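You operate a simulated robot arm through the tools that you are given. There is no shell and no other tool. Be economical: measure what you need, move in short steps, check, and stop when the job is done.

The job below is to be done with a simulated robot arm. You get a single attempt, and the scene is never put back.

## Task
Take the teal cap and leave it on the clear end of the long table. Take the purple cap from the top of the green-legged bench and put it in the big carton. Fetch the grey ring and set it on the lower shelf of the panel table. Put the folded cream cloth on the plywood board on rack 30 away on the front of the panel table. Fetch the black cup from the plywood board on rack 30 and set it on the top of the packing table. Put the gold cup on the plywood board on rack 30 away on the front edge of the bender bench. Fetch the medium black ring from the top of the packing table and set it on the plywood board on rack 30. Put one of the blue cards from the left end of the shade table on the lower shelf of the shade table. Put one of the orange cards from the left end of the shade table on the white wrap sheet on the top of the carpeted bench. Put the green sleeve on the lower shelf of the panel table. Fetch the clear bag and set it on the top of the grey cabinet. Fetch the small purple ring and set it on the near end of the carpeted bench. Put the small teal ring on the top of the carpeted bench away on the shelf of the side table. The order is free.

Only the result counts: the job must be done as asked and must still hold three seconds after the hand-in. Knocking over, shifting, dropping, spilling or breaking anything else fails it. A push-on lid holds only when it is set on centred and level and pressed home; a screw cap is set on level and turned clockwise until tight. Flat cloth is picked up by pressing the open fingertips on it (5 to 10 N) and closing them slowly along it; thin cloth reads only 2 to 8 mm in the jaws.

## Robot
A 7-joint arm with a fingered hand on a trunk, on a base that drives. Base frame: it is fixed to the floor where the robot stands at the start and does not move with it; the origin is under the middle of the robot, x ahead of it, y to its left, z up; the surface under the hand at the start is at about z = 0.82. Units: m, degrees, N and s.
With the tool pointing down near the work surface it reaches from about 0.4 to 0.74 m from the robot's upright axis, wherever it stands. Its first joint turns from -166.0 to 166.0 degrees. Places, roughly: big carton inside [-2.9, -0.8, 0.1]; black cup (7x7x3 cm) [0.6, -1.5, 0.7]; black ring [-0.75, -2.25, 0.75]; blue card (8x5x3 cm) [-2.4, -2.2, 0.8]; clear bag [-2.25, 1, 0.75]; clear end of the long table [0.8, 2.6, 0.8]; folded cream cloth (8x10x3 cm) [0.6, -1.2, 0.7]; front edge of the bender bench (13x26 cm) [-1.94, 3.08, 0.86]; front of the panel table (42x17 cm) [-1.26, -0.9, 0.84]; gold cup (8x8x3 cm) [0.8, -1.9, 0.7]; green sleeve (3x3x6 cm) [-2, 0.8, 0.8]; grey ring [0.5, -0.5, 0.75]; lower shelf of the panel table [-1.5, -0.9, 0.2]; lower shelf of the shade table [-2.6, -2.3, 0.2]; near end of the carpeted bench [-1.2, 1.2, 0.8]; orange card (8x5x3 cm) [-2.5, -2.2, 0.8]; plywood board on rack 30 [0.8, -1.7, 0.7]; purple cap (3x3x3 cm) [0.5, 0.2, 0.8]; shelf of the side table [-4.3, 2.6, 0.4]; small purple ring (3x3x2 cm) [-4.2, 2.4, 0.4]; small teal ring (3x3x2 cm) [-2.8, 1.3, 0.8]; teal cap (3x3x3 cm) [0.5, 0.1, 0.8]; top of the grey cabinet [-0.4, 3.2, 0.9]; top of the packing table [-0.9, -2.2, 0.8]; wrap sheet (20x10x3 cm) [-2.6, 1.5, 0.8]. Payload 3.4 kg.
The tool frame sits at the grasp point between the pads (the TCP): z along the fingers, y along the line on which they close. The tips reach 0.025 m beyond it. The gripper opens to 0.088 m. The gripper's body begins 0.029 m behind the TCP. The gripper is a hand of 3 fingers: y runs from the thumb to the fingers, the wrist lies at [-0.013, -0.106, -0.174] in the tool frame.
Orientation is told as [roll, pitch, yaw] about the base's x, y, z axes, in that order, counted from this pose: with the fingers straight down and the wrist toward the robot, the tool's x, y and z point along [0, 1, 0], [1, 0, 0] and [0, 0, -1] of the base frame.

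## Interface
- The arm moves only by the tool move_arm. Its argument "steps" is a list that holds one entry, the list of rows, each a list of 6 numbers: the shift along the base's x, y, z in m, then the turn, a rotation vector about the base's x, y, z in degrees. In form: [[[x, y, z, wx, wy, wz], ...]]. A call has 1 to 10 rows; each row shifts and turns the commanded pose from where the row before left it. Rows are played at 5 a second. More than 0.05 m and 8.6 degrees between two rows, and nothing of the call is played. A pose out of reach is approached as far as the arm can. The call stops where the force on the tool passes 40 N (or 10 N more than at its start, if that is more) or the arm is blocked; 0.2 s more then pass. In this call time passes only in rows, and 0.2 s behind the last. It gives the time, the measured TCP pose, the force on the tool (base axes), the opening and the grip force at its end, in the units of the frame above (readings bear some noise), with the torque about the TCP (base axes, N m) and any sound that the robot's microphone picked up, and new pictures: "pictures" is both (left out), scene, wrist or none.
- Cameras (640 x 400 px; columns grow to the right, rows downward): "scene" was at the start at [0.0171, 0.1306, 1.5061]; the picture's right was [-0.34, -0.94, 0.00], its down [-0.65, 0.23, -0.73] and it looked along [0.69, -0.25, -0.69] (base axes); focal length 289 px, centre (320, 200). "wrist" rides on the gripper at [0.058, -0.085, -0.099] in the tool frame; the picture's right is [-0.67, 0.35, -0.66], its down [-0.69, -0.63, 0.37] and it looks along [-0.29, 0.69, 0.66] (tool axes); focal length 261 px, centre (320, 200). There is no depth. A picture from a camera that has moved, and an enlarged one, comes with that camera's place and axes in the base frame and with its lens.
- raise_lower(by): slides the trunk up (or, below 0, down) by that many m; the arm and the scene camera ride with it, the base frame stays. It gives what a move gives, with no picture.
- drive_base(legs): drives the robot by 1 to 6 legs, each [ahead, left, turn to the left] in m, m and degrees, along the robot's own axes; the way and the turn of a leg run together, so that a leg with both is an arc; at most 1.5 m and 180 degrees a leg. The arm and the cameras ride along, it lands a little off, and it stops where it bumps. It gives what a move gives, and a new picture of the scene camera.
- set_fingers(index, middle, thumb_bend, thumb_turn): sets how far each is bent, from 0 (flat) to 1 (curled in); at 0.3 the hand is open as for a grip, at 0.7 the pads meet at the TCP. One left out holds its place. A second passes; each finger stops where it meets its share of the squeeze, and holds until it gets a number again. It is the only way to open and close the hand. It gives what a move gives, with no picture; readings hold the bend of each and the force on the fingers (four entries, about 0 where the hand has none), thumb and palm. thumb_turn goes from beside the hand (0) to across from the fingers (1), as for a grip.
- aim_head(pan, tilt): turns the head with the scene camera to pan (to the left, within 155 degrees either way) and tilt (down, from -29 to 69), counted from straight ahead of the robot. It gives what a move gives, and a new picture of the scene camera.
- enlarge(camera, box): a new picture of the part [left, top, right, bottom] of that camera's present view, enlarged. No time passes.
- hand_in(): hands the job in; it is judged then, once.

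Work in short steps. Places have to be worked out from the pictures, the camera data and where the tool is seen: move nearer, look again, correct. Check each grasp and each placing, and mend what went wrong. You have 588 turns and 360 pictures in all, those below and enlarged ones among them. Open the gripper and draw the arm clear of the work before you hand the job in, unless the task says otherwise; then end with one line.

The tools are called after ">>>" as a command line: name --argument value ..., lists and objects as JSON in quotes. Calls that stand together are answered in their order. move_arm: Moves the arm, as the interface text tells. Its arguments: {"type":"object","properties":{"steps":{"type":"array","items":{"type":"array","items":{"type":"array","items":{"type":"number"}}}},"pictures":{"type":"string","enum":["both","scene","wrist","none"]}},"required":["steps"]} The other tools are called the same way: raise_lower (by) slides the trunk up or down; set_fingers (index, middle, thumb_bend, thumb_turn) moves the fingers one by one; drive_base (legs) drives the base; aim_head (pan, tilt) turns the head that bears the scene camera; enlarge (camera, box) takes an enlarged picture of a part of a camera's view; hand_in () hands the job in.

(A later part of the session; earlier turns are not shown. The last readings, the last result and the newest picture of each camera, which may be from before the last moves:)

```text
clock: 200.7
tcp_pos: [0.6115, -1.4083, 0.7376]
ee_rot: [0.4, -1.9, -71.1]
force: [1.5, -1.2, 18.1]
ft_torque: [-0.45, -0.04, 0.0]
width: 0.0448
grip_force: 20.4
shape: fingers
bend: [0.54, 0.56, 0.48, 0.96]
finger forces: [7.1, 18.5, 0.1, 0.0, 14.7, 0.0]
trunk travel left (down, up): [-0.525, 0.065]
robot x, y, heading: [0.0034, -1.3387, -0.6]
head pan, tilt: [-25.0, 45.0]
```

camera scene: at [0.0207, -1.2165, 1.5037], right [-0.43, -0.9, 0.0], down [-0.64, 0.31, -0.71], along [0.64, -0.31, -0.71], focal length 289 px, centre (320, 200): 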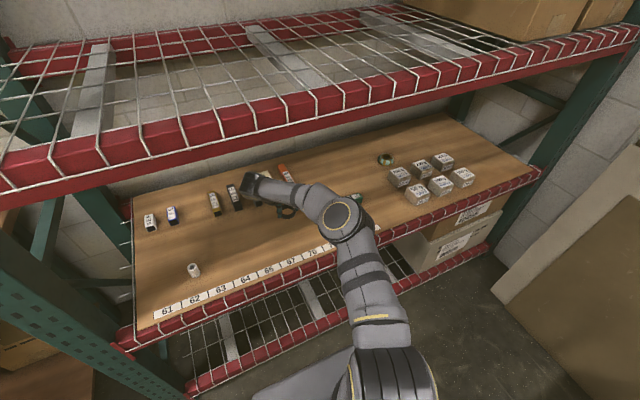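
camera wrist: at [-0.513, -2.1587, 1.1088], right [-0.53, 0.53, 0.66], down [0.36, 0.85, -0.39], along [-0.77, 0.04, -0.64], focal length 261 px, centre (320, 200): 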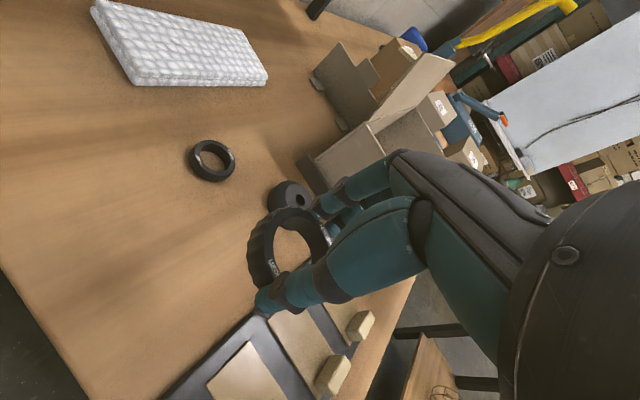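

Contact. I'll release and lift.

>>> set_fingers --index 0.35 --middle 0.35 --thumb_bend 0.3

>>> move_arm --steps '[[[0, 0, 0.03, 0, 0, 0], [0, 0, 0.04, 0, 0, 0], [0, 0, 0.03, 0, 0, 0]]]' --pictures "wrist"

```text
clock: 201.7
tcp_pos: [0.6107, -1.4079, 0.7336]
ee_rot: [0.2, -1.6, -71.0]
force: [-1.1, 1.0, 3.7]
ft_torque: [-0.16, 0.0, 0.0]
width: 0.0793
grip_force: 1.9
shape: fingers
bend: [0.35, 0.36, 0.3, 0.97]
finger forces: [0.1, 3.7, 0.0, 0.1, 0.0, 0.0]
trunk travel left (down, up): [-0.525, 0.065]
robot x, y, heading: [0.0063, -1.3392, -0.7]
head pan, tilt: [-25.0, 45.0]
```

```text
clock: 202.5
tcp_pos: [0.6121, -1.4068, 0.8311]
ee_rot: [0.1, -1.7, -71.0]
force: [0.1, 1.1, 0.4]
ft_torque: [0.02, 0.02, 0.03]
width: 0.0793
grip_force: 0.0
shape: fingers
bend: [0.35, 0.35, 0.3, 0.97]
finger forces: [0.1, 0.1, 0.0, 0.0, 0.0, 0.0]
trunk travel left (down, up): [-0.525, 0.065]
robot x, y, heading: [0.0056, -1.3404, -0.6]
head pan, tilt: [-25.0, 45.0]
camera wrist: at [0.638, -1.3039, 0.9272], right [-0.53, -0.53, 0.66], down [-0.85, 0.36, -0.39], along [-0.04, -0.77, -0.64], focal length 261 px, centre (320, 200)
```

wrist: 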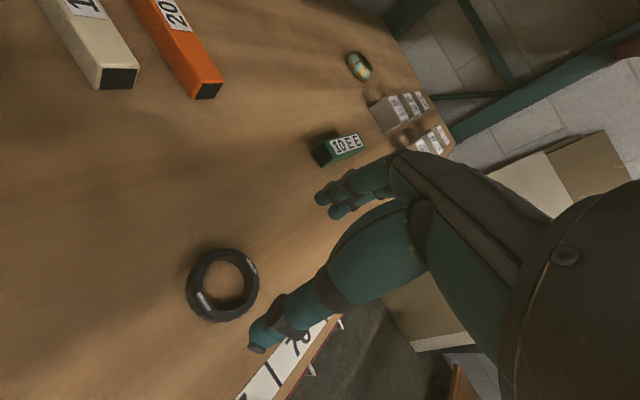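

The ring is on the board. Gold cup is at about (0.83, -1.94), behind some cubes. I'll back off, strafe right, restore hand yaw to 0, and adjust the trunk.

>>> drive_base --legs '[[-0.25, 0, 0.6], [0, -0.5, 0]]'

>>> raise_lower --by -0.1

>>> move_arm --steps '[[[0, 0, 0.015, 0, 0, 8], [0, 0, 0.015, 0, 0, 8], [0, 0, 0.015, 0, 0, 8], [0, 0, 0.015, 0, 0, 8], [0, 0, 0.015, 0, 0, 8], [0, 0, 0.015, 0, 0, 8], [0, 0, 0.01, 0, 0, 8], [0, 0, 0.01, 0, 0, 8], [0, 0, 0.01, 0, 0, 7]]]' --pictures "both"

```text
clock: 206.9
tcp_pos: [0.3633, -1.8783, 0.8305]
ee_rot: [0.1, -1.7, -69.1]
force: [0.2, -0.1, 0.0]
ft_torque: [0.0, 0.02, -0.03]
width: 0.0792
grip_force: 0.1
shape: fingers
bend: [0.35, 0.35, 0.3, 0.97]
finger forces: [0.0, 0.0, 0.0, 0.0, 0.0, 0.1]
trunk travel left (down, up): [-0.525, 0.065]
robot x, y, heading: [-0.2493, -1.8307, 0.8]
head pan, tilt: [-25.0, 45.0]
camera scene: at [-0.2335, -1.7084, 1.5037], right [-0.4, -0.91, 0.0], down [-0.65, 0.29, -0.71], along [0.65, -0.29, -0.71], focal length 289 px, centre (320, 200)
```

scene: 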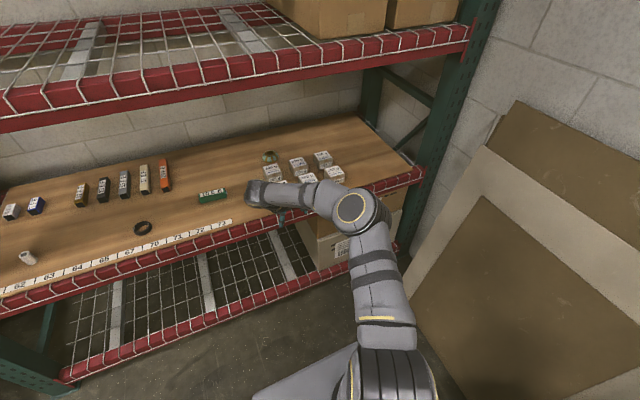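

```text
clock: 208.2
tcp_pos: [0.3638, -1.879, 0.73]
ee_rot: [0.1, -1.7, -69.2]
force: [-0.6, -0.4, -1.0]
ft_torque: [0.03, 0.01, 0.02]
width: 0.0792
grip_force: 0.0
shape: fingers
bend: [0.35, 0.35, 0.3, 0.97]
finger forces: [0.0, 0.0, 0.1, 0.0, 0.0, 0.0]
trunk travel left (down, up): [-0.425, 0.165]
robot x, y, heading: [-0.2447, -1.8348, 1.4]
head pan, tilt: [-25.0, 45.0]
```

```text
clock: 210.2
tcp_pos: [0.3634, -1.8785, 0.8513]
ee_rot: [0.3, -1.7, 1.9]
force: [0.3, -0.2, 0.5]
ft_torque: [-0.02, -0.03, 0.01]
width: 0.0791
grip_force: 0.1
shape: fingers
bend: [0.35, 0.35, 0.3, 0.97]
finger forces: [0.0, 0.1, 0.0, 0.1, 0.0, 0.1]
trunk travel left (down, up): [-0.425, 0.165]
robot x, y, heading: [-0.2415, -1.8316, 1.1]
head pan, tilt: [-25.0, 45.0]
camera scene: at [-0.2336, -1.7082, 1.4037], right [-0.4, -0.91, 0.0], down [-0.65, 0.29, -0.71], along [0.65, -0.29, -0.71], focal length 289 px, centre (320, 200)
camera wrist: at [0.2736, -1.8238, 0.9474], right [0.35, -0.66, 0.66], down [-0.6, -0.7, -0.39], along [0.72, -0.26, -0.64], focal length 261 px, centre (320, 200)
```

scene: 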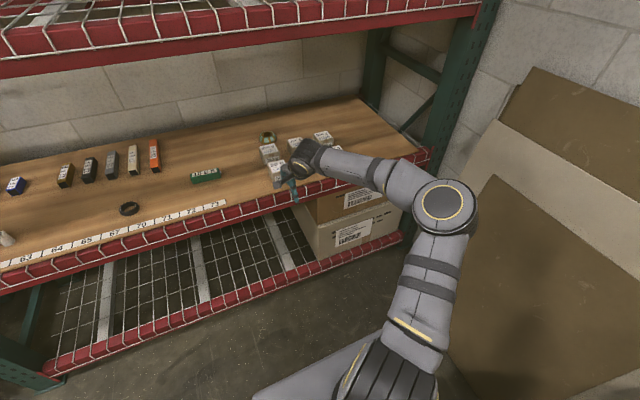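
wrist: 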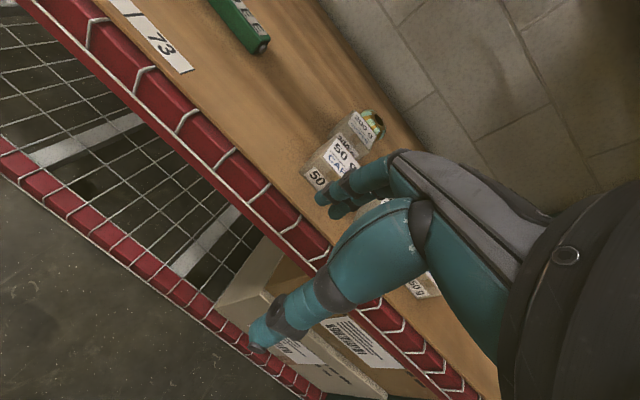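

Gold cup at about (0.813, -1.932), with a cube's back edge at x≈0.71. I'll drive in with the hand at z 0.85, above the cubes.

>>> drive_base --legs '[[0.36, 0, -1.2]]'

>>> enlarge --camera "wrist" --box '[0, 0, 640, 400]'

```text
clock: 212.5
tcp_pos: [0.7138, -1.8866, 0.8498]
ee_rot: [0.1, -1.8, 0.6]
force: [-0.3, 0.0, -0.8]
ft_torque: [0.0, -0.01, -0.01]
width: 0.079
grip_force: 0.2
shape: fingers
bend: [0.35, 0.35, 0.3, 0.97]
finger forces: [0.0, 0.1, 0.1, 0.0, 0.1, 0.1]
trunk travel left (down, up): [-0.425, 0.165]
robot x, y, heading: [0.109, -1.8278, -0.0]
head pan, tilt: [-25.0, 45.0]
camera scene: at [0.1211, -1.7049, 1.4037], right [-0.42, -0.91, 0.0], down [-0.64, 0.3, -0.71], along [0.64, -0.3, -0.71], focal length 289 px, centre (320, 200)
```

scene: 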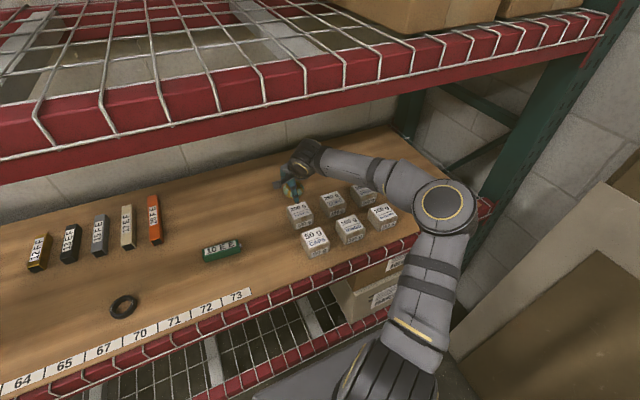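

```text
1.00 times, centred on (320, 200) of wrist (not enlarged: the box is as wide or as high as the picture)
camera zoom: at [0.6261, -1.8299, 0.947], right [0.34, -0.67, 0.66], down [-0.61, -0.69, -0.39], along [0.72, -0.28, -0.64], focal length 261 px, centre (320, 200)
```

zoom: 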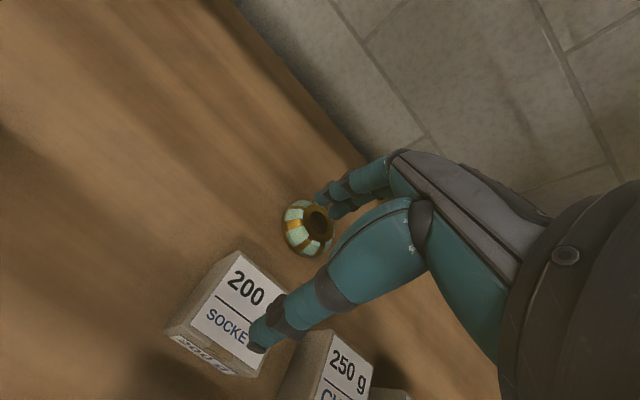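

Cup centre refines to (0.825, -1.931). I'll drive 3 cm closer, open the fingers, and position above it.

>>> drive_base --legs '[[0.03, 0, 0]]'

>>> set_fingers --index 0.28 --middle 0.28 --thumb_bend 0.3

>>> move_arm --steps '[[[0.04, -0.02, 0, 0, 0, 0], [0.04, -0.024, 0, 0, 0, 0], [0, 0, -0.03, 0, 0, 0]]]' --pictures "wrist"

```text
clock: 213.3
tcp_pos: [0.7432, -1.8874, 0.8488]
ee_rot: [0.0, -1.6, 0.7]
force: [0.2, -0.2, -0.1]
ft_torque: [-0.03, 0.0, 0.0]
width: 0.0794
grip_force: 0.1
shape: fingers
bend: [0.35, 0.35, 0.3, 0.97]
finger forces: [0.0, 0.1, 0.0, 0.0, 0.0, 0.1]
trunk travel left (down, up): [-0.425, 0.165]
robot x, y, heading: [0.1388, -1.8296, -0.1]
head pan, tilt: [-25.0, 45.0]
camera scene: at [0.1508, -1.7049, 1.4037], right [-0.42, -0.91, 0.0], down [-0.64, 0.3, -0.71], along [0.64, -0.3, -0.71], focal length 289 px, centre (320, 200)
```

scene: 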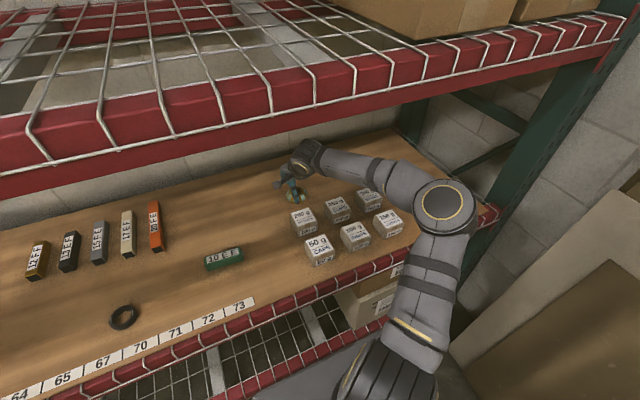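

```text
clock: 214.3
tcp_pos: [0.7443, -1.8874, 0.8505]
ee_rot: [0.1, -1.8, 0.7]
force: [-0.5, -0.5, -0.2]
ft_torque: [0.03, 0.0, -0.04]
width: 0.0869
grip_force: 0.2
shape: fingers
bend: [0.28, 0.28, 0.3, 0.97]
finger forces: [0.0, 0.0, 0.1, 0.0, 0.0, 0.0]
trunk travel left (down, up): [-0.425, 0.165]
robot x, y, heading: [0.1375, -1.8311, 0.2]
head pan, tilt: [-25.0, 45.0]
```

```text
clock: 215.1
tcp_pos: [0.824, -1.9286, 0.8206]
ee_rot: [0.2, -1.7, 0.7]
force: [-0.1, -0.4, 0.0]
ft_torque: [-0.03, 0.03, 0.01]
width: 0.0871
grip_force: 0.0
shape: fingers
bend: [0.28, 0.28, 0.3, 0.97]
finger forces: [0.0, 0.0, 0.0, 0.0, 0.0, 0.0]
trunk travel left (down, up): [-0.425, 0.165]
robot x, y, heading: [0.1393, -1.8263, 0.3]
head pan, tilt: [-25.0, 45.0]
camera wrist: at [0.7356, -1.8717, 0.9166], right [0.34, -0.67, 0.66], down [-0.61, -0.69, -0.39], along [0.72, -0.27, -0.64], focal length 261 px, centre (320, 200)
```

wrist: 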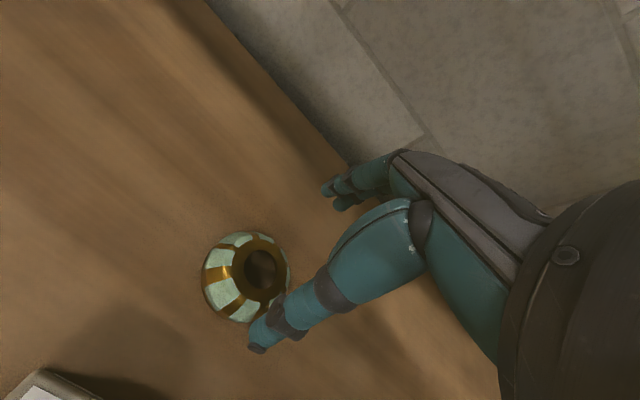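

Aligned. I'll descend around the cup and close.

>>> move_arm --steps '[[[0.002, -0.001, -0.04, 0, 0, 0], [0, 0, -0.03, 0, 0, 0], [0, 0, -0.01, 0, 0, 0], [0, 0, -0.004, 0, 0, 0]]]' --pictures "none"

>>> set_fingers --index 0.6 --middle 0.6 --thumb_bend 0.6

```text
clock: 216.1
tcp_pos: [0.8249, -1.9307, 0.7376]
ee_rot: [0.1, -1.7, 0.7]
force: [0.5, 0.5, -0.9]
ft_torque: [0.0, 0.04, 0.01]
width: 0.0871
grip_force: 0.1
shape: fingers
bend: [0.28, 0.28, 0.3, 0.97]
finger forces: [0.0, 0.0, 0.0, 0.0, 0.1, 0.0]
trunk travel left (down, up): [-0.425, 0.165]
robot x, y, heading: [0.1395, -1.8269, 0.1]
head pan, tilt: [-25.0, 45.0]
```

```text
clock: 217.1
tcp_pos: [0.8251, -1.9322, 0.737]
ee_rot: [0.0, -1.7, 0.8]
force: [1.4, -0.3, 4.4]
ft_torque: [0.01, -0.22, 0.06]
width: 0.0588
grip_force: 14.8
shape: fingers
bend: [0.48, 0.49, 0.41, 0.96]
finger forces: [7.4, 8.2, 0.0, 0.0, 13.8, 0.0]
trunk travel left (down, up): [-0.425, 0.165]
robot x, y, heading: [0.1378, -1.8282, 0.2]
head pan, tilt: [-25.0, 45.0]
```

Gripped at 59 mm, 15 N. I'll lift straight up and check.

>>> move_arm --steps '[[[0, 0, 0.03, 0, 0, 0], [0, 0, 0.04, 0, 0, 0], [0, 0, 0.05, 0, 0, 0]]]' --pictures "wrist"

```text
clock: 217.9
tcp_pos: [0.8236, -1.9317, 0.8536]
ee_rot: [0.3, -1.6, 0.7]
force: [-0.3, -0.1, -0.5]
ft_torque: [-0.02, -0.03, -0.01]
width: 0.0585
grip_force: 14.9
shape: fingers
bend: [0.48, 0.5, 0.41, 0.96]
finger forces: [6.9, 7.7, 0.0, 0.0, 14.3, 0.0]
trunk travel left (down, up): [-0.425, 0.165]
robot x, y, heading: [0.1414, -1.8306, 0.1]
head pan, tilt: [-25.0, 45.0]
camera wrist: at [0.7361, -1.8739, 0.9519], right [0.34, -0.67, 0.66], down [-0.61, -0.69, -0.39], along [0.72, -0.27, -0.64], focal length 261 px, centre (320, 200)
```

wrist: 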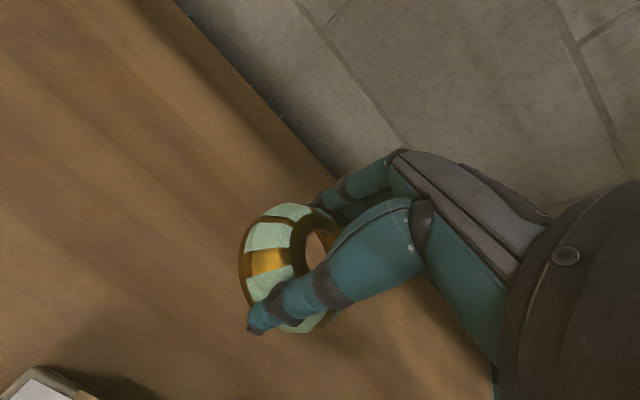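

The cup is held. I'll back out, retract and raise the arm, and restore the trunk.

>>> drive_base --legs '[[-0.42, 0, 0]]'

>>> move_arm --steps '[[[-0.04, 0, 0.03, 0, 0, 0], [-0.04, 0.01, 0.03, 0, 0, 0], [-0.04, 0.01, 0.03, 0, 0, 0], [-0.04, 0.01, 0.03, 0, 0, 0], [-0.04, 0.01, 0.02, 0, 0, 0]]]' --pictures "none"

>>> raise_lower --by 0.1

>>> drive_base --legs '[[0, 0, 87]]'

```text
clock: 220.5
tcp_pos: [0.4109, -1.9327, 0.855]
ee_rot: [0.0, -1.7, 0.5]
force: [-0.4, 0.6, -2.0]
ft_torque: [0.01, 0.02, 0.03]
width: 0.0585
grip_force: 14.4
shape: fingers
bend: [0.48, 0.5, 0.41, 0.96]
finger forces: [6.9, 7.7, 0.0, 0.0, 14.3, 0.0]
trunk travel left (down, up): [-0.425, 0.165]
robot x, y, heading: [-0.2733, -1.8269, -0.3]
head pan, tilt: [-25.0, 45.0]
camera scene: at [-0.2613, -1.7047, 1.4037], right [-0.42, -0.91, 0.0], down [-0.64, 0.3, -0.71], along [0.64, -0.3, -0.71], focal length 289 px, centre (320, 200)
```

scene: 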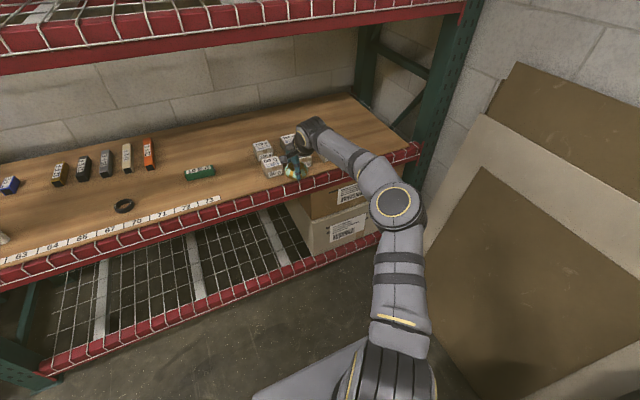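

```text
refused: row 2 steps farther than a row can; nothing moved
```

```text
clock: 221.8
tcp_pos: [0.4119, -1.9322, 0.9548]
ee_rot: [0.1, -1.7, 0.5]
force: [-1.3, -0.2, -0.7]
ft_torque: [-0.03, 0.02, -0.01]
width: 0.0585
grip_force: 14.3
shape: fingers
bend: [0.48, 0.5, 0.41, 0.96]
finger forces: [6.9, 7.7, 0.1, 0.0, 14.2, 0.1]
trunk travel left (down, up): [-0.525, 0.065]
robot x, y, heading: [-0.275, -1.8262, 0.1]
head pan, tilt: [-25.0, 45.0]
```

```text
clock: 225.3
tcp_pos: [0.0658, -1.1538, 0.9549]
ee_rot: [0.2, -1.7, 70.3]
force: [0.4, 1.2, -0.7]
ft_torque: [0.02, 0.03, -0.01]
width: 0.058
grip_force: 13.7
shape: fingers
bend: [0.49, 0.51, 0.41, 0.96]
finger forces: [6.8, 7.5, 0.0, 0.0, 13.6, 0.0]
trunk travel left (down, up): [-0.525, 0.065]
robot x, y, heading: [-0.2693, -1.7623, 69.7]
head pan, tilt: [-25.0, 45.0]
stopped in leg 1: the robot was blocked; the commanded pose is now the measured one
camera scene: at [-0.3804, -1.7049, 1.5037], right [0.7, -0.71, 0.0], down [-0.5, -0.5, -0.71], along [0.5, 0.5, -0.71], focal length 289 px, centre (320, 200)
```

scene: 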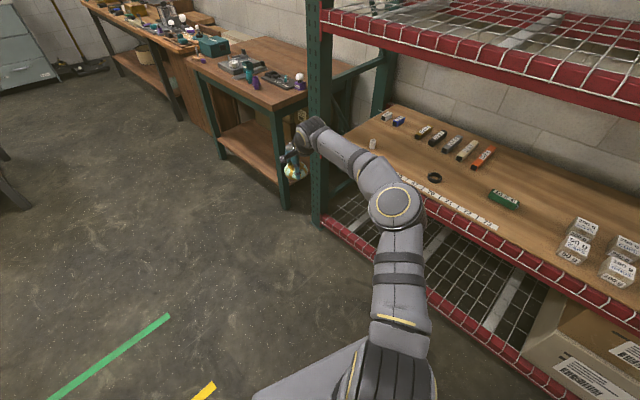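

The base bumped something behind it, likely the packing table's corner leg. I'll drive forward, away from it, before finishing the turn.

>>> drive_base --legs '[[0.35, 0.1, 0]]'

>>> aim_head --pan 140 --tilt 35

```text
clock: 227.6
tcp_pos: [0.0916, -0.7921, 0.954]
ee_rot: [0.1, -1.5, 70.5]
force: [-0.6, -1.0, -0.4]
ft_torque: [0.03, -0.02, -0.04]
width: 0.058
grip_force: 14.1
shape: fingers
bend: [0.49, 0.51, 0.41, 0.96]
finger forces: [6.8, 7.4, 0.1, 0.0, 13.6, 0.1]
trunk travel left (down, up): [-0.525, 0.065]
robot x, y, heading: [-0.2422, -1.402, 69.7]
head pan, tilt: [-25.0, 45.0]
camera scene: at [-0.3527, -1.3448, 1.5037], right [0.71, -0.71, 0.0], down [-0.5, -0.5, -0.71], along [0.5, 0.5, -0.71], focal length 289 px, centre (320, 200)
```

scene: 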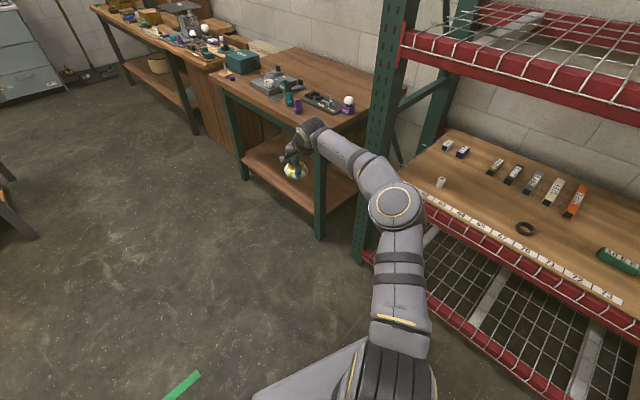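

```text
clock: 230.2
tcp_pos: [0.0909, -0.7909, 0.9545]
ee_rot: [0.2, -1.7, 70.5]
force: [-0.7, -0.6, -0.4]
ft_torque: [0.06, -0.04, 0.03]
width: 0.058
grip_force: 14.3
shape: fingers
bend: [0.49, 0.51, 0.41, 0.96]
finger forces: [6.8, 7.5, 0.0, 0.0, 13.6, 0.0]
trunk travel left (down, up): [-0.525, 0.065]
robot x, y, heading: [-0.2412, -1.3994, 69.5]
head pan, tilt: [140.0, 35.0]
camera scene: at [-0.4869, -1.4463, 1.5185], right [-0.5, 0.87, 0.0], down [0.5, 0.29, -0.82], along [-0.71, -0.41, -0.57], focal length 289 px, centre (320, 200)
```

scene: 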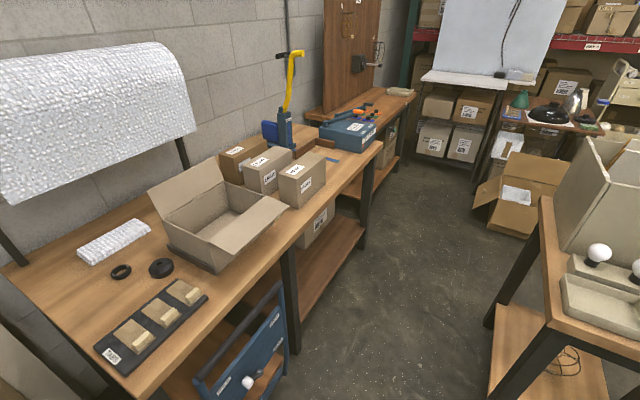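

Everything on the packing table still stands. I'll finish the turn, retract the arm, and drive north through the corridor.

>>> drive_base --legs '[[0, 0, 20]]'

>>> move_arm --steps '[[[0, -0.04, 0.02, 0, 0, 0], [0, -0.04, 0.02, 0, 0, 0], [0, -0.04, 0.01, 0, 0, 0], [0, -0.04, 0.01, 0, 0, 0]]]' --pictures "none"

>>> drive_base --legs '[[1.5, 0, 0], [1.2, 0, 0]]'

>>> aim_head --pan 30 --tilt 25

```text
clock: 231.6
tcp_pos: [-0.134, -0.7151, 0.9548]
ee_rot: [0.2, -1.6, 90.3]
force: [0.5, 0.6, -0.9]
ft_torque: [-0.02, 0.0, -0.01]
width: 0.0581
grip_force: 13.8
shape: fingers
bend: [0.49, 0.51, 0.41, 0.96]
finger forces: [6.9, 7.5, 0.0, 0.1, 13.5, 0.0]
trunk travel left (down, up): [-0.525, 0.065]
robot x, y, heading: [-0.2415, -1.3984, 89.6]
head pan, tilt: [140.0, 35.0]
camera scene: at [-0.4571, -1.5265, 1.5185], right [-0.76, 0.65, 0.0], down [0.37, 0.44, -0.82], along [-0.53, -0.62, -0.57], focal length 289 px, centre (320, 200)
```

scene: 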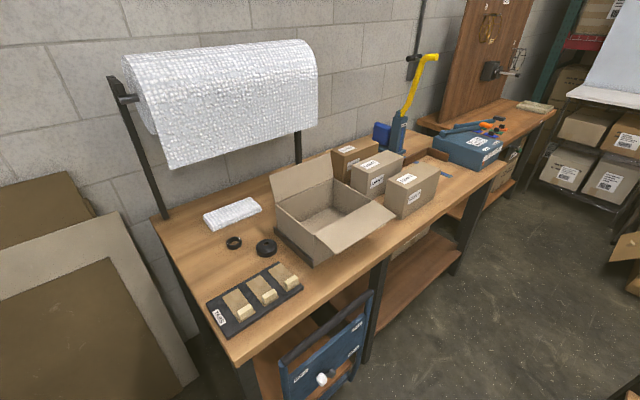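

```text
clock: 232.6
tcp_pos: [-0.1327, -0.8795, 1.0165]
ee_rot: [0.2, -1.6, 90.3]
force: [0.8, -0.1, -0.9]
ft_torque: [0.02, 0.02, 0.01]
width: 0.0574
grip_force: 14.4
shape: fingers
bend: [0.49, 0.51, 0.41, 0.96]
finger forces: [6.8, 7.5, 0.1, 0.1, 13.6, 0.0]
trunk travel left (down, up): [-0.525, 0.065]
robot x, y, heading: [-0.2387, -1.3991, 89.6]
head pan, tilt: [140.0, 35.0]
```

```text
clock: 246.1
tcp_pos: [0.0073, 1.8954, 1.0162]
ee_rot: [0.3, -1.7, 87.4]
force: [0.3, -0.6, -1.3]
ft_torque: [0.0, 0.0, -0.04]
width: 0.0577
grip_force: 13.3
shape: fingers
bend: [0.49, 0.51, 0.41, 0.96]
finger forces: [6.8, 7.5, 0.0, 0.0, 13.5, 0.0]
trunk travel left (down, up): [-0.525, 0.065]
robot x, y, heading: [-0.1266, 1.3783, 86.6]
head pan, tilt: [140.0, 35.0]
camera scene: at [-0.3512, 1.2642, 1.5185], right [-0.73, 0.69, 0.0], down [0.39, 0.42, -0.82], along [-0.56, -0.6, -0.57], focal length 289 px, centre (320, 200)
```

scene: 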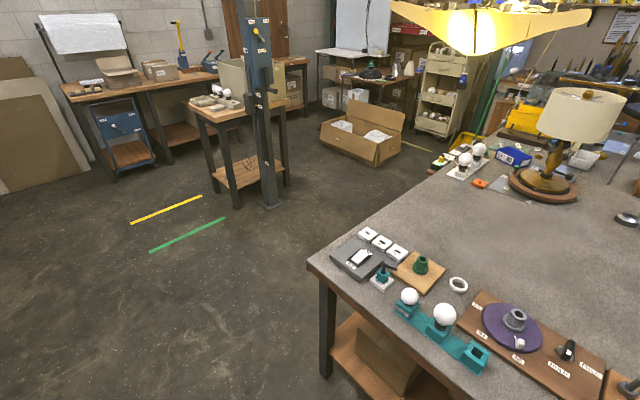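

```text
clock: 248.0
tcp_pos: [0.0055, 1.8964, 1.0164]
ee_rot: [0.2, -1.6, 87.4]
force: [-0.1, 0.8, -0.7]
ft_torque: [0.0, -0.01, 0.0]
width: 0.0579
grip_force: 13.8
shape: fingers
bend: [0.49, 0.51, 0.41, 0.96]
finger forces: [6.8, 7.5, 0.1, 0.1, 13.4, 0.0]
trunk travel left (down, up): [-0.525, 0.065]
robot x, y, heading: [-0.1311, 1.3803, 86.6]
head pan, tilt: [30.0, 25.0]
camera scene: at [-0.3321, 1.4105, 1.5343], right [0.89, 0.45, 0.0], down [0.19, -0.38, -0.91], along [-0.41, 0.81, -0.42], focal length 289 px, centre (320, 200)
```

scene: 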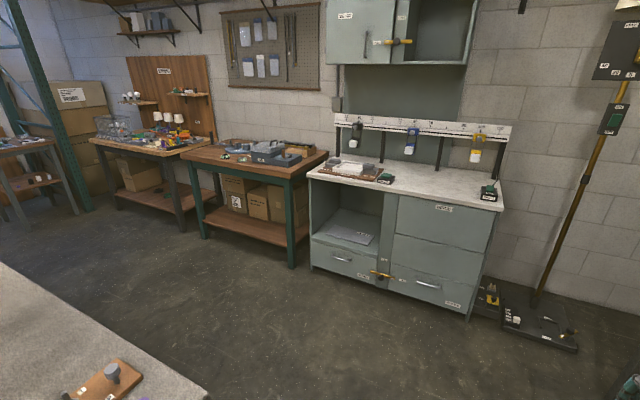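

The bender bench (green legs, left of the cabinet) has its front edge at y≈3.0, x -2.4 to -1.4. I'll drive up and strafe left in front of it.

>>> drive_base --legs '[[0.9, 0, 3.4], [0, 1.4, 0], [0, 0.5, 0]]'

>>> aim_head --pan 0 --tilt 42

```text
clock: 261.8
tcp_pos: [-1.9176, 2.7563, 1.0164]
ee_rot: [0.2, -1.8, 90.8]
force: [-0.3, 0.1, -0.6]
ft_torque: [-0.03, -0.01, -0.02]
width: 0.0577
grip_force: 14.5
shape: fingers
bend: [0.49, 0.51, 0.41, 0.96]
finger forces: [6.8, 7.7, 0.1, 0.0, 13.4, 0.0]
trunk travel left (down, up): [-0.525, 0.065]
robot x, y, heading: [-2.0234, 2.2313, 90.1]
head pan, tilt: [30.0, 25.0]
camera scene: at [-2.2267, 2.2506, 1.5342], right [0.86, 0.5, 0.0], down [0.21, -0.37, -0.91], along [-0.46, 0.78, -0.42], focal length 289 px, centre (320, 200)
```

scene: 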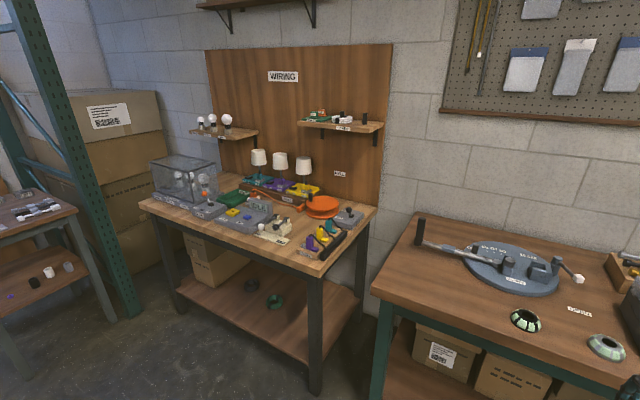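

```text
clock: 262.8
tcp_pos: [-1.9182, 2.7559, 1.0154]
ee_rot: [0.2, -1.6, 90.9]
force: [-0.4, 0.2, -0.6]
ft_torque: [0.02, 0.0, 0.05]
width: 0.0574
grip_force: 13.9
shape: fingers
bend: [0.49, 0.51, 0.41, 0.96]
finger forces: [6.8, 7.6, 0.0, 0.1, 13.4, 0.0]
trunk travel left (down, up): [-0.525, 0.065]
robot x, y, heading: [-2.023, 2.2302, 90.2]
head pan, tilt: [0.0, 42.0]
camera scene: at [-2.1804, 2.2545, 1.508], right [1.0, 0.0, 0.0], down [0.0, -0.67, -0.74], along [0.0, 0.74, -0.67], focal length 289 px, centre (320, 200)
```

scene: 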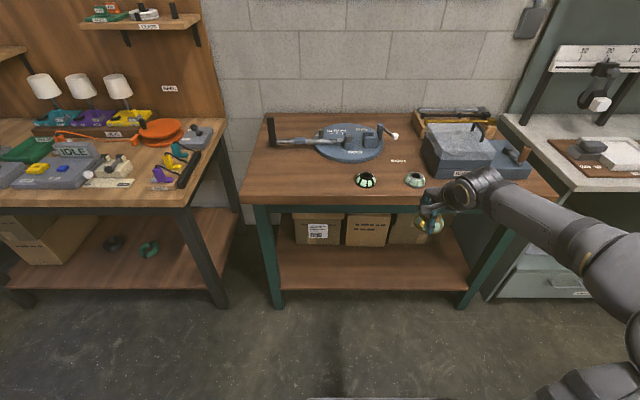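

Two other cups sit at about (-2.016, 3.07) and (-1.84, 3.07). I'll place the gold cup between them, after driving closer and taking a better look.

>>> drive_base --legs '[[0.2, 0, 0]]'

>>> move_arm --steps '[[[0, 0.04, 0, 0, 0, 0], [0, 0.04, 0, 0, 0, 0]]]' --pictures "both"

```text
clock: 264.4
tcp_pos: [-1.9179, 2.9587, 1.0158]
ee_rot: [0.2, -1.7, 90.8]
force: [0.1, 0.5, 0.0]
ft_torque: [-0.02, -0.02, -0.01]
width: 0.0576
grip_force: 13.6
shape: fingers
bend: [0.49, 0.51, 0.41, 0.96]
finger forces: [6.9, 7.5, 0.1, 0.0, 13.3, 0.0]
trunk travel left (down, up): [-0.525, 0.065]
robot x, y, heading: [-2.0232, 2.4334, 90.2]
head pan, tilt: [0.0, 42.0]
camera scene: at [-2.1807, 2.4578, 1.508], right [1.0, 0.0, 0.0], down [0.0, -0.67, -0.74], along [0.0, 0.74, -0.67], focal length 289 px, centre (320, 200)
```

scene: 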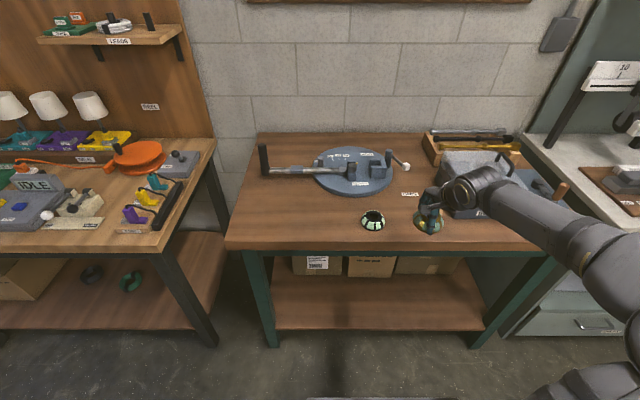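

```text
clock: 265.0
tcp_pos: [-1.9182, 3.0379, 1.0161]
ee_rot: [0.2, -1.6, 90.8]
force: [0.3, 0.1, -0.1]
ft_torque: [-0.02, -0.02, 0.02]
width: 0.0574
grip_force: 13.8
shape: fingers
bend: [0.49, 0.51, 0.41, 0.96]
finger forces: [6.8, 7.5, 0.0, 0.0, 13.3, 0.0]
trunk travel left (down, up): [-0.525, 0.065]
robot x, y, heading: [-2.021, 2.4346, 90.0]
head pan, tilt: [0.0, 42.0]
camera scene: at [-2.1808, 2.4579, 1.508], right [1.0, 0.0, 0.0], down [0.0, -0.67, -0.74], along [0.0, 0.74, -0.67], focal length 289 px, centre (320, 200)
camera wrist: at [-1.9741, 2.9503, 1.1141], right [0.67, 0.34, 0.66], down [0.69, -0.61, -0.39], along [0.27, 0.72, -0.64], focal length 261 px, centre (320, 200)
```

scene: 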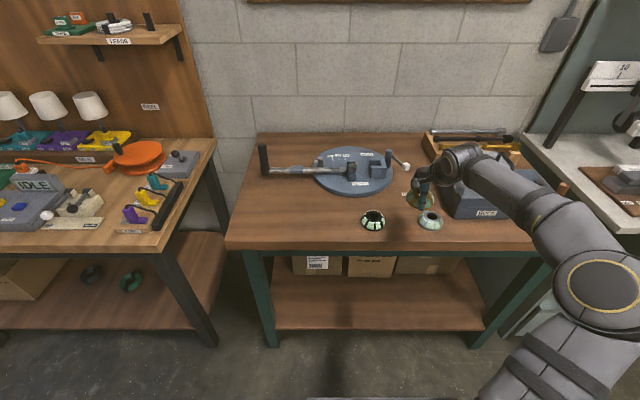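
wrist: 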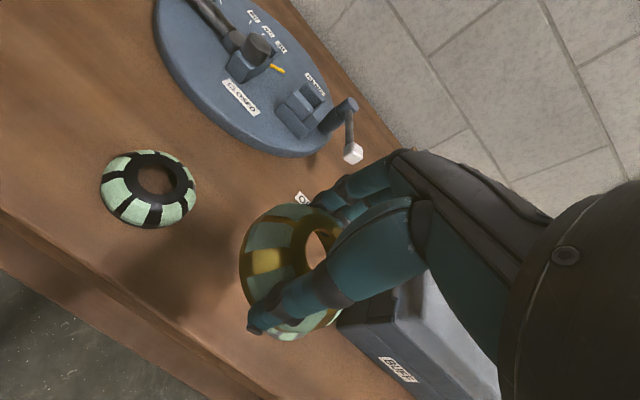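

The gap's centre is x≈-1.931. I'll move to (-1.931, 3.045) and lower to just above the surface.

>>> move_arm --steps '[[[-0.013, 0.007, -0.03, 0, 0, 0], [0, 0, -0.04, 0, 0, 0], [0, 0, -0.03, 0, 0, 0]]]' --pictures "both"

```text
clock: 265.8
tcp_pos: [-1.9317, 3.048, 0.9172]
ee_rot: [0.2, -1.7, 90.9]
force: [-0.6, -1.0, -1.0]
ft_torque: [0.02, 0.02, 0.01]
width: 0.0576
grip_force: 13.6
shape: fingers
bend: [0.49, 0.51, 0.41, 0.96]
finger forces: [6.7, 7.5, 0.0, 0.0, 13.0, 0.1]
trunk travel left (down, up): [-0.525, 0.065]
robot x, y, heading: [-2.0223, 2.4284, 89.9]
head pan, tilt: [0.0, 42.0]
camera scene: at [-2.1806, 2.4573, 1.508], right [1.0, 0.0, 0.0], down [0.0, -0.67, -0.74], along [0.0, 0.74, -0.67], focal length 289 px, centre (320, 200)
camera wrist: at [-1.9878, 2.9595, 1.0126], right [0.67, 0.34, 0.66], down [0.69, -0.61, -0.39], along [0.27, 0.72, -0.64], focal length 261 px, centre (320, 200)
```

scene: 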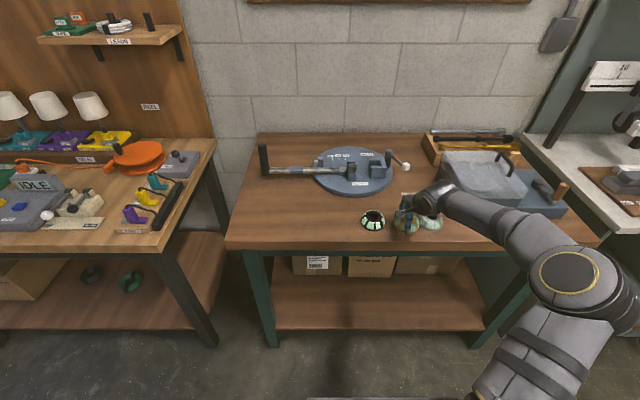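
wrist: 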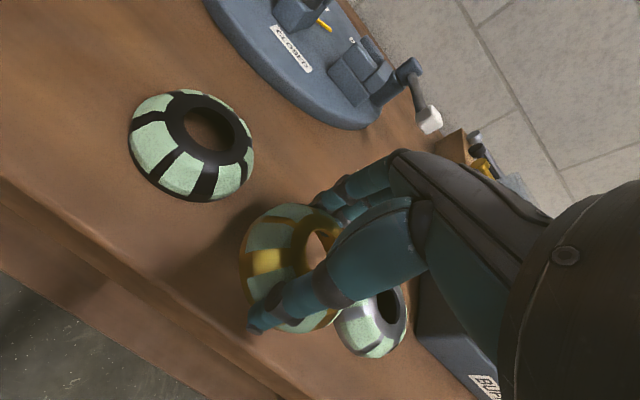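

Centred between the two. I'll lower slowly to contact.

>>> move_arm --steps '[[[0, 0, -0.012, 0, 0, 0], [0, 0, -0.006, 0, 0, 0], [0, 0, -0.005, 0, 0, 0]]]' --pictures "none"

```text
clock: 266.6
tcp_pos: [-1.9322, 3.0457, 0.8939]
ee_rot: [0.3, -1.6, 90.9]
force: [0.1, 0.2, -0.6]
ft_torque: [-0.02, 0.0, 0.0]
width: 0.0574
grip_force: 13.2
shape: fingers
bend: [0.49, 0.51, 0.41, 0.96]
finger forces: [6.6, 7.4, 0.0, 0.1, 13.1, 0.0]
trunk travel left (down, up): [-0.525, 0.065]
robot x, y, heading: [-2.0234, 2.4311, 90.2]
head pan, tilt: [0.0, 42.0]
```

>>> move_arm --steps '[[[0, 0, -0.004, 0, 0, 0], [0, 0, -0.003, 0, 0, 0], [0, 0, -0.003, 0, 0, 0]]]' --pictures "none"

```text
clock: 267.4
tcp_pos: [-1.9319, 3.0462, 0.8883]
ee_rot: [0.1, -2.2, 90.9]
force: [-1.0, 4.6, 28.0]
ft_torque: [0.73, -0.12, 0.03]
width: 0.0573
grip_force: 22.4
shape: fingers
bend: [0.49, 0.49, 0.41, 0.96]
finger forces: [8.2, 23.4, 0.1, 0.0, 13.0, 0.0]
trunk travel left (down, up): [-0.525, 0.065]
robot x, y, heading: [-2.0218, 2.4304, 90.0]
head pan, tilt: [0.0, 42.0]
```

Contact. I'll ease up 2 mm, open, and lift.

>>> move_arm --steps '[[[0, 0, 0.002, 0, 0, 0]]]' --pictures "none"

>>> set_fingers --index 0.3 --middle 0.3 --thumb_bend 0.28

>>> move_arm --steps '[[[0, 0, 0.03, 0, 0, 0], [0, 0, 0.04, 0, 0, 0], [0, -0.02, 0.04, 0, 0, 0], [0, -0.03, 0.03, 0, 0, 0]]]' --pictures "both"

```text
clock: 267.8
tcp_pos: [-1.9322, 3.0439, 0.8887]
ee_rot: [0.1, -1.9, 90.9]
force: [-2.4, 6.6, 32.2]
ft_torque: [0.95, -0.13, 0.06]
width: 0.0573
grip_force: 24.0
shape: fingers
bend: [0.48, 0.47, 0.42, 0.96]
finger forces: [9.1, 26.7, 0.1, 0.1, 11.6, 0.0]
trunk travel left (down, up): [-0.525, 0.065]
robot x, y, heading: [-2.0231, 2.4335, 89.9]
head pan, tilt: [0.0, 42.0]
```

```text
clock: 268.8
tcp_pos: [-1.9303, 3.0441, 0.884]
ee_rot: [0.2, -1.6, 90.9]
force: [-0.5, -1.0, 1.3]
ft_torque: [0.02, -0.01, -0.01]
width: 0.0859
grip_force: 0.7
shape: fingers
bend: [0.3, 0.3, 0.28, 0.97]
finger forces: [0.0, 1.6, 0.0, 0.0, 0.0, 0.0]
trunk travel left (down, up): [-0.525, 0.065]
robot x, y, heading: [-2.0238, 2.4288, 90.2]
head pan, tilt: [0.0, 42.0]
```

```text
clock: 269.8
tcp_pos: [-1.9341, 2.9926, 1.0242]
ee_rot: [0.1, -1.7, 90.7]
force: [-0.3, 0.4, 0.1]
ft_torque: [0.01, 0.02, 0.0]
width: 0.086
grip_force: 0.0
shape: fingers
bend: [0.3, 0.3, 0.28, 0.97]
finger forces: [0.0, 0.0, 0.1, 0.1, 0.1, 0.0]
trunk travel left (down, up): [-0.525, 0.065]
robot x, y, heading: [-2.0224, 2.4336, 90.2]
head pan, tilt: [0.0, 42.0]
camera scene: at [-2.1809, 2.4565, 1.508], right [1.0, 0.0, 0.0], down [0.0, -0.67, -0.74], along [0.0, 0.74, -0.67], focal length 289 px, centre (320, 200)
camera wrist: at [-1.9903, 2.9043, 1.1203], right [0.67, 0.34, 0.66], down [0.69, -0.61, -0.39], along [0.27, 0.72, -0.64], focal length 261 px, centre (320, 200)
```

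scene: 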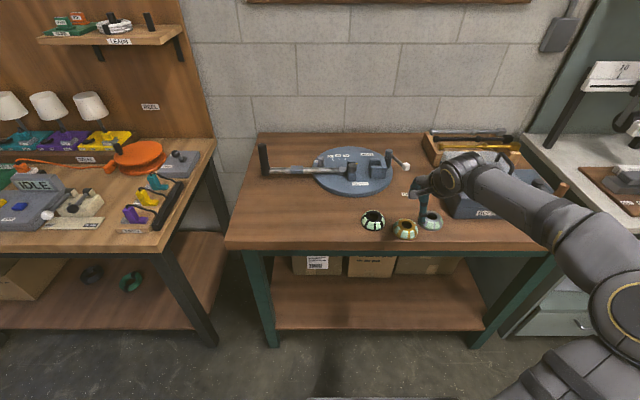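
wrist: 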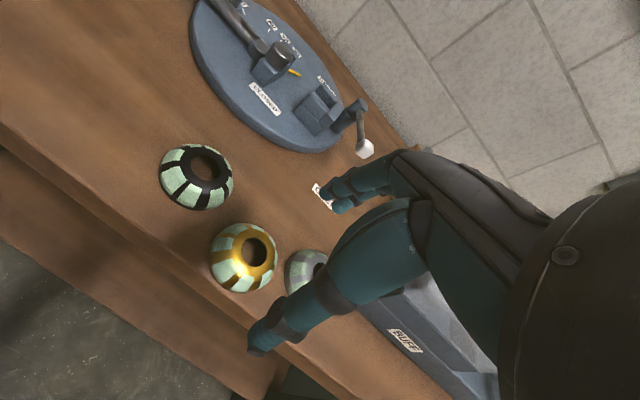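

The gold cup is in place at (-1.93, 3.035). Next the carpeted bench: I'll retract the arm, back off, and turn around to face it.

>>> move_arm --steps '[[[0, -0.045, 0.01, 0, 0, 0], [0, -0.045, 0.01, 0, 0, 0], [0, -0.03, 0.0, 0, 0, 0]]]' --pictures "none"

>>> drive_base --legs '[[-0.2, 0, 0], [0, 0, 173]]'

>>> aim_head --pan -20 --tilt 35

```text
clock: 270.6
tcp_pos: [-1.9325, 2.8768, 1.0416]
ee_rot: [0.2, -1.6, 90.9]
force: [-0.6, -0.5, 0.5]
ft_torque: [0.02, 0.02, -0.02]
width: 0.086
grip_force: 0.0
shape: fingers
bend: [0.3, 0.3, 0.28, 0.97]
finger forces: [0.0, 0.0, 0.0, 0.0, 0.0, 0.1]
trunk travel left (down, up): [-0.525, 0.065]
robot x, y, heading: [-2.023, 2.4334, 90.2]
head pan, tilt: [0.0, 42.0]
```

```text
clock: 279.3
tcp_pos: [-2.1518, 1.8037, 1.0424]
ee_rot: [0.3, -1.6, -94.5]
force: [0.3, -0.8, 0.6]
ft_torque: [0.0, -0.04, -0.03]
width: 0.086
grip_force: 0.0
shape: fingers
bend: [0.3, 0.3, 0.28, 0.97]
finger forces: [0.0, 0.0, 0.0, 0.1, 0.1, 0.0]
trunk travel left (down, up): [-0.525, 0.065]
robot x, y, heading: [-2.0214, 2.2376, -95.1]
head pan, tilt: [0.0, 42.0]
camera scene: at [-1.867, 2.2009, 1.508], right [-1.0, 0.09, 0.0], down [0.06, 0.67, -0.74], along [-0.07, -0.74, -0.67], focal length 289 px, centre (320, 200)
```

scene: 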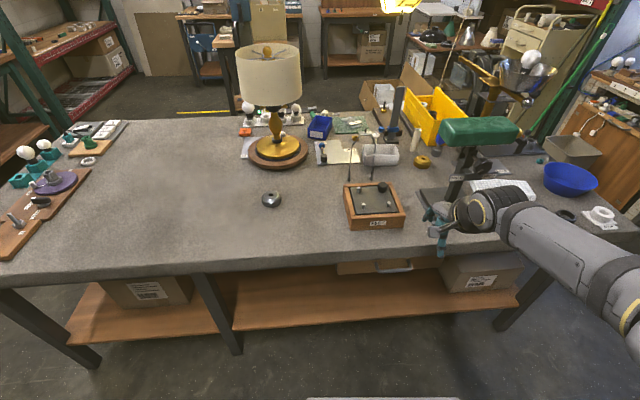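

```text
clock: 280.1
tcp_pos: [-2.152, 1.8041, 1.0428]
ee_rot: [0.2, -1.6, -94.3]
force: [0.1, 0.3, -0.8]
ft_torque: [0.0, -0.01, 0.0]
width: 0.0857
grip_force: 0.1
shape: fingers
bend: [0.3, 0.3, 0.28, 0.97]
finger forces: [0.0, 0.0, 0.1, 0.1, 0.0, 0.0]
trunk travel left (down, up): [-0.525, 0.065]
robot x, y, heading: [-2.0195, 2.2373, -95.1]
head pan, tilt: [-20.0, 35.0]
camera scene: at [-1.8968, 2.2044, 1.5185], right [-0.91, 0.42, 0.0], down [0.24, 0.52, -0.82], along [-0.35, -0.74, -0.57], focal length 289 px, centre (320, 200)
```

scene: 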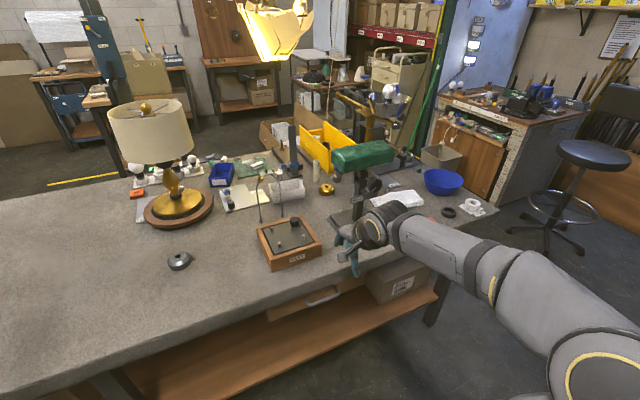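

The teal ring seems to be at about (-2.81, 1.34) by the blue bowl, and the wrap sheet at (-2.61, 1.43). I'll enlarge to identify items.

>>> enlarge --camera "scene" --box '[130, 110, 370, 260]'

>>> enlarge --camera "scene" --box '[330, 130, 510, 240]'

```text
2.67 times, centred on (250, 185) of scene
camera zoom: at [-1.8968, 2.2044, 1.5185], right [-0.91, 0.42, 0.0], down [0.24, 0.52, -0.82], along [-0.35, -0.74, -0.57], focal length 770 px, centre (507, 240)
```

zoom: 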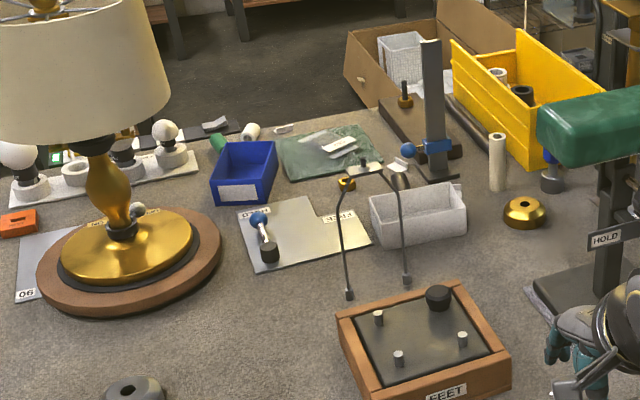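

```text
3.56 times, centred on (420, 185) of scene
camera zoom: at [-1.8968, 2.2044, 1.5185], right [-0.91, 0.42, 0.0], down [0.24, 0.52, -0.82], along [-0.35, -0.74, -0.57], focal length 1027 px, centre (-36, 253)
```

zoom: 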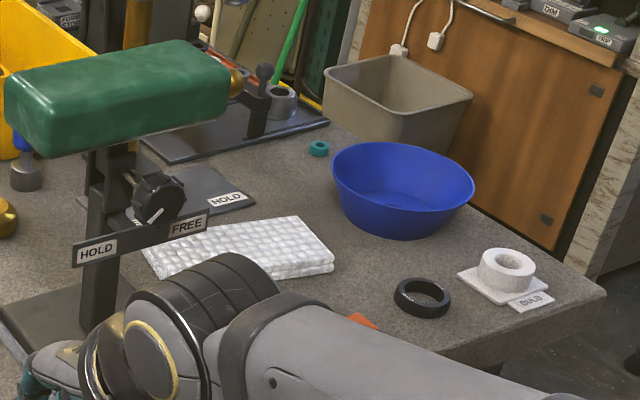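

The clear bag and green sleeve are on the bench's south side. The teal ring is beyond the blue bowl at the west end. I'll move along the north side toward it.

>>> drive_base --legs '[[0, -0.7, 5], [0.12, 0, 0]]'

>>> aim_head --pan 0 --tilt 40

```text
clock: 284.9
tcp_pos: [-2.8451, 1.7171, 1.0417]
ee_rot: [0.3, -1.6, -90.3]
force: [-0.2, -0.7, 0.3]
ft_torque: [-0.01, 0.01, -0.02]
width: 0.0859
grip_force: 0.2
shape: fingers
bend: [0.3, 0.3, 0.28, 0.97]
finger forces: [0.0, 0.1, 0.0, 0.0, 0.0, 0.0]
trunk travel left (down, up): [-0.525, 0.065]
robot x, y, heading: [-2.7448, 2.1587, -91.1]
head pan, tilt: [-20.0, 35.0]
camera scene: at [-2.6185, 2.1339, 1.5185], right [-0.93, 0.36, 0.0], down [0.21, 0.54, -0.82], along [-0.29, -0.76, -0.57], focal length 289 px, centre (320, 200)
```

scene: 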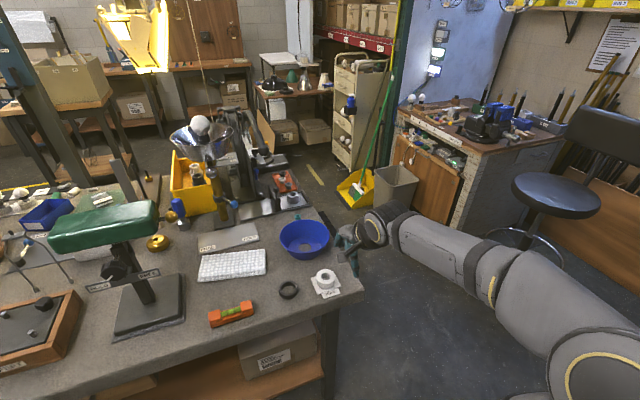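

```text
clock: 285.7
tcp_pos: [-2.8445, 1.7174, 1.0431]
ee_rot: [0.2, -1.7, -90.4]
force: [0.5, -0.5, -0.4]
ft_torque: [-0.02, 0.0, -0.01]
width: 0.0858
grip_force: 0.0
shape: fingers
bend: [0.3, 0.3, 0.28, 0.97]
finger forces: [0.1, 0.0, 0.0, 0.1, 0.0, 0.1]
trunk travel left (down, up): [-0.525, 0.065]
robot x, y, heading: [-2.7465, 2.1607, -90.9]
head pan, tilt: [0.0, 40.0]
camera scene: at [-2.5885, 2.132, 1.511], right [-1.0, 0.02, 0.0], down [0.01, 0.64, -0.77], along [-0.02, -0.77, -0.64], focal length 289 px, centre (320, 200)
```

scene: 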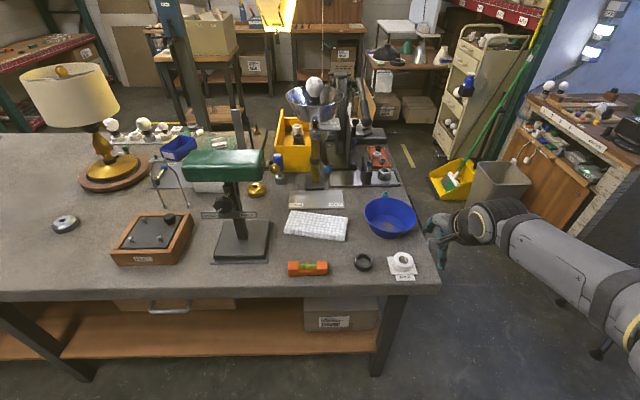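

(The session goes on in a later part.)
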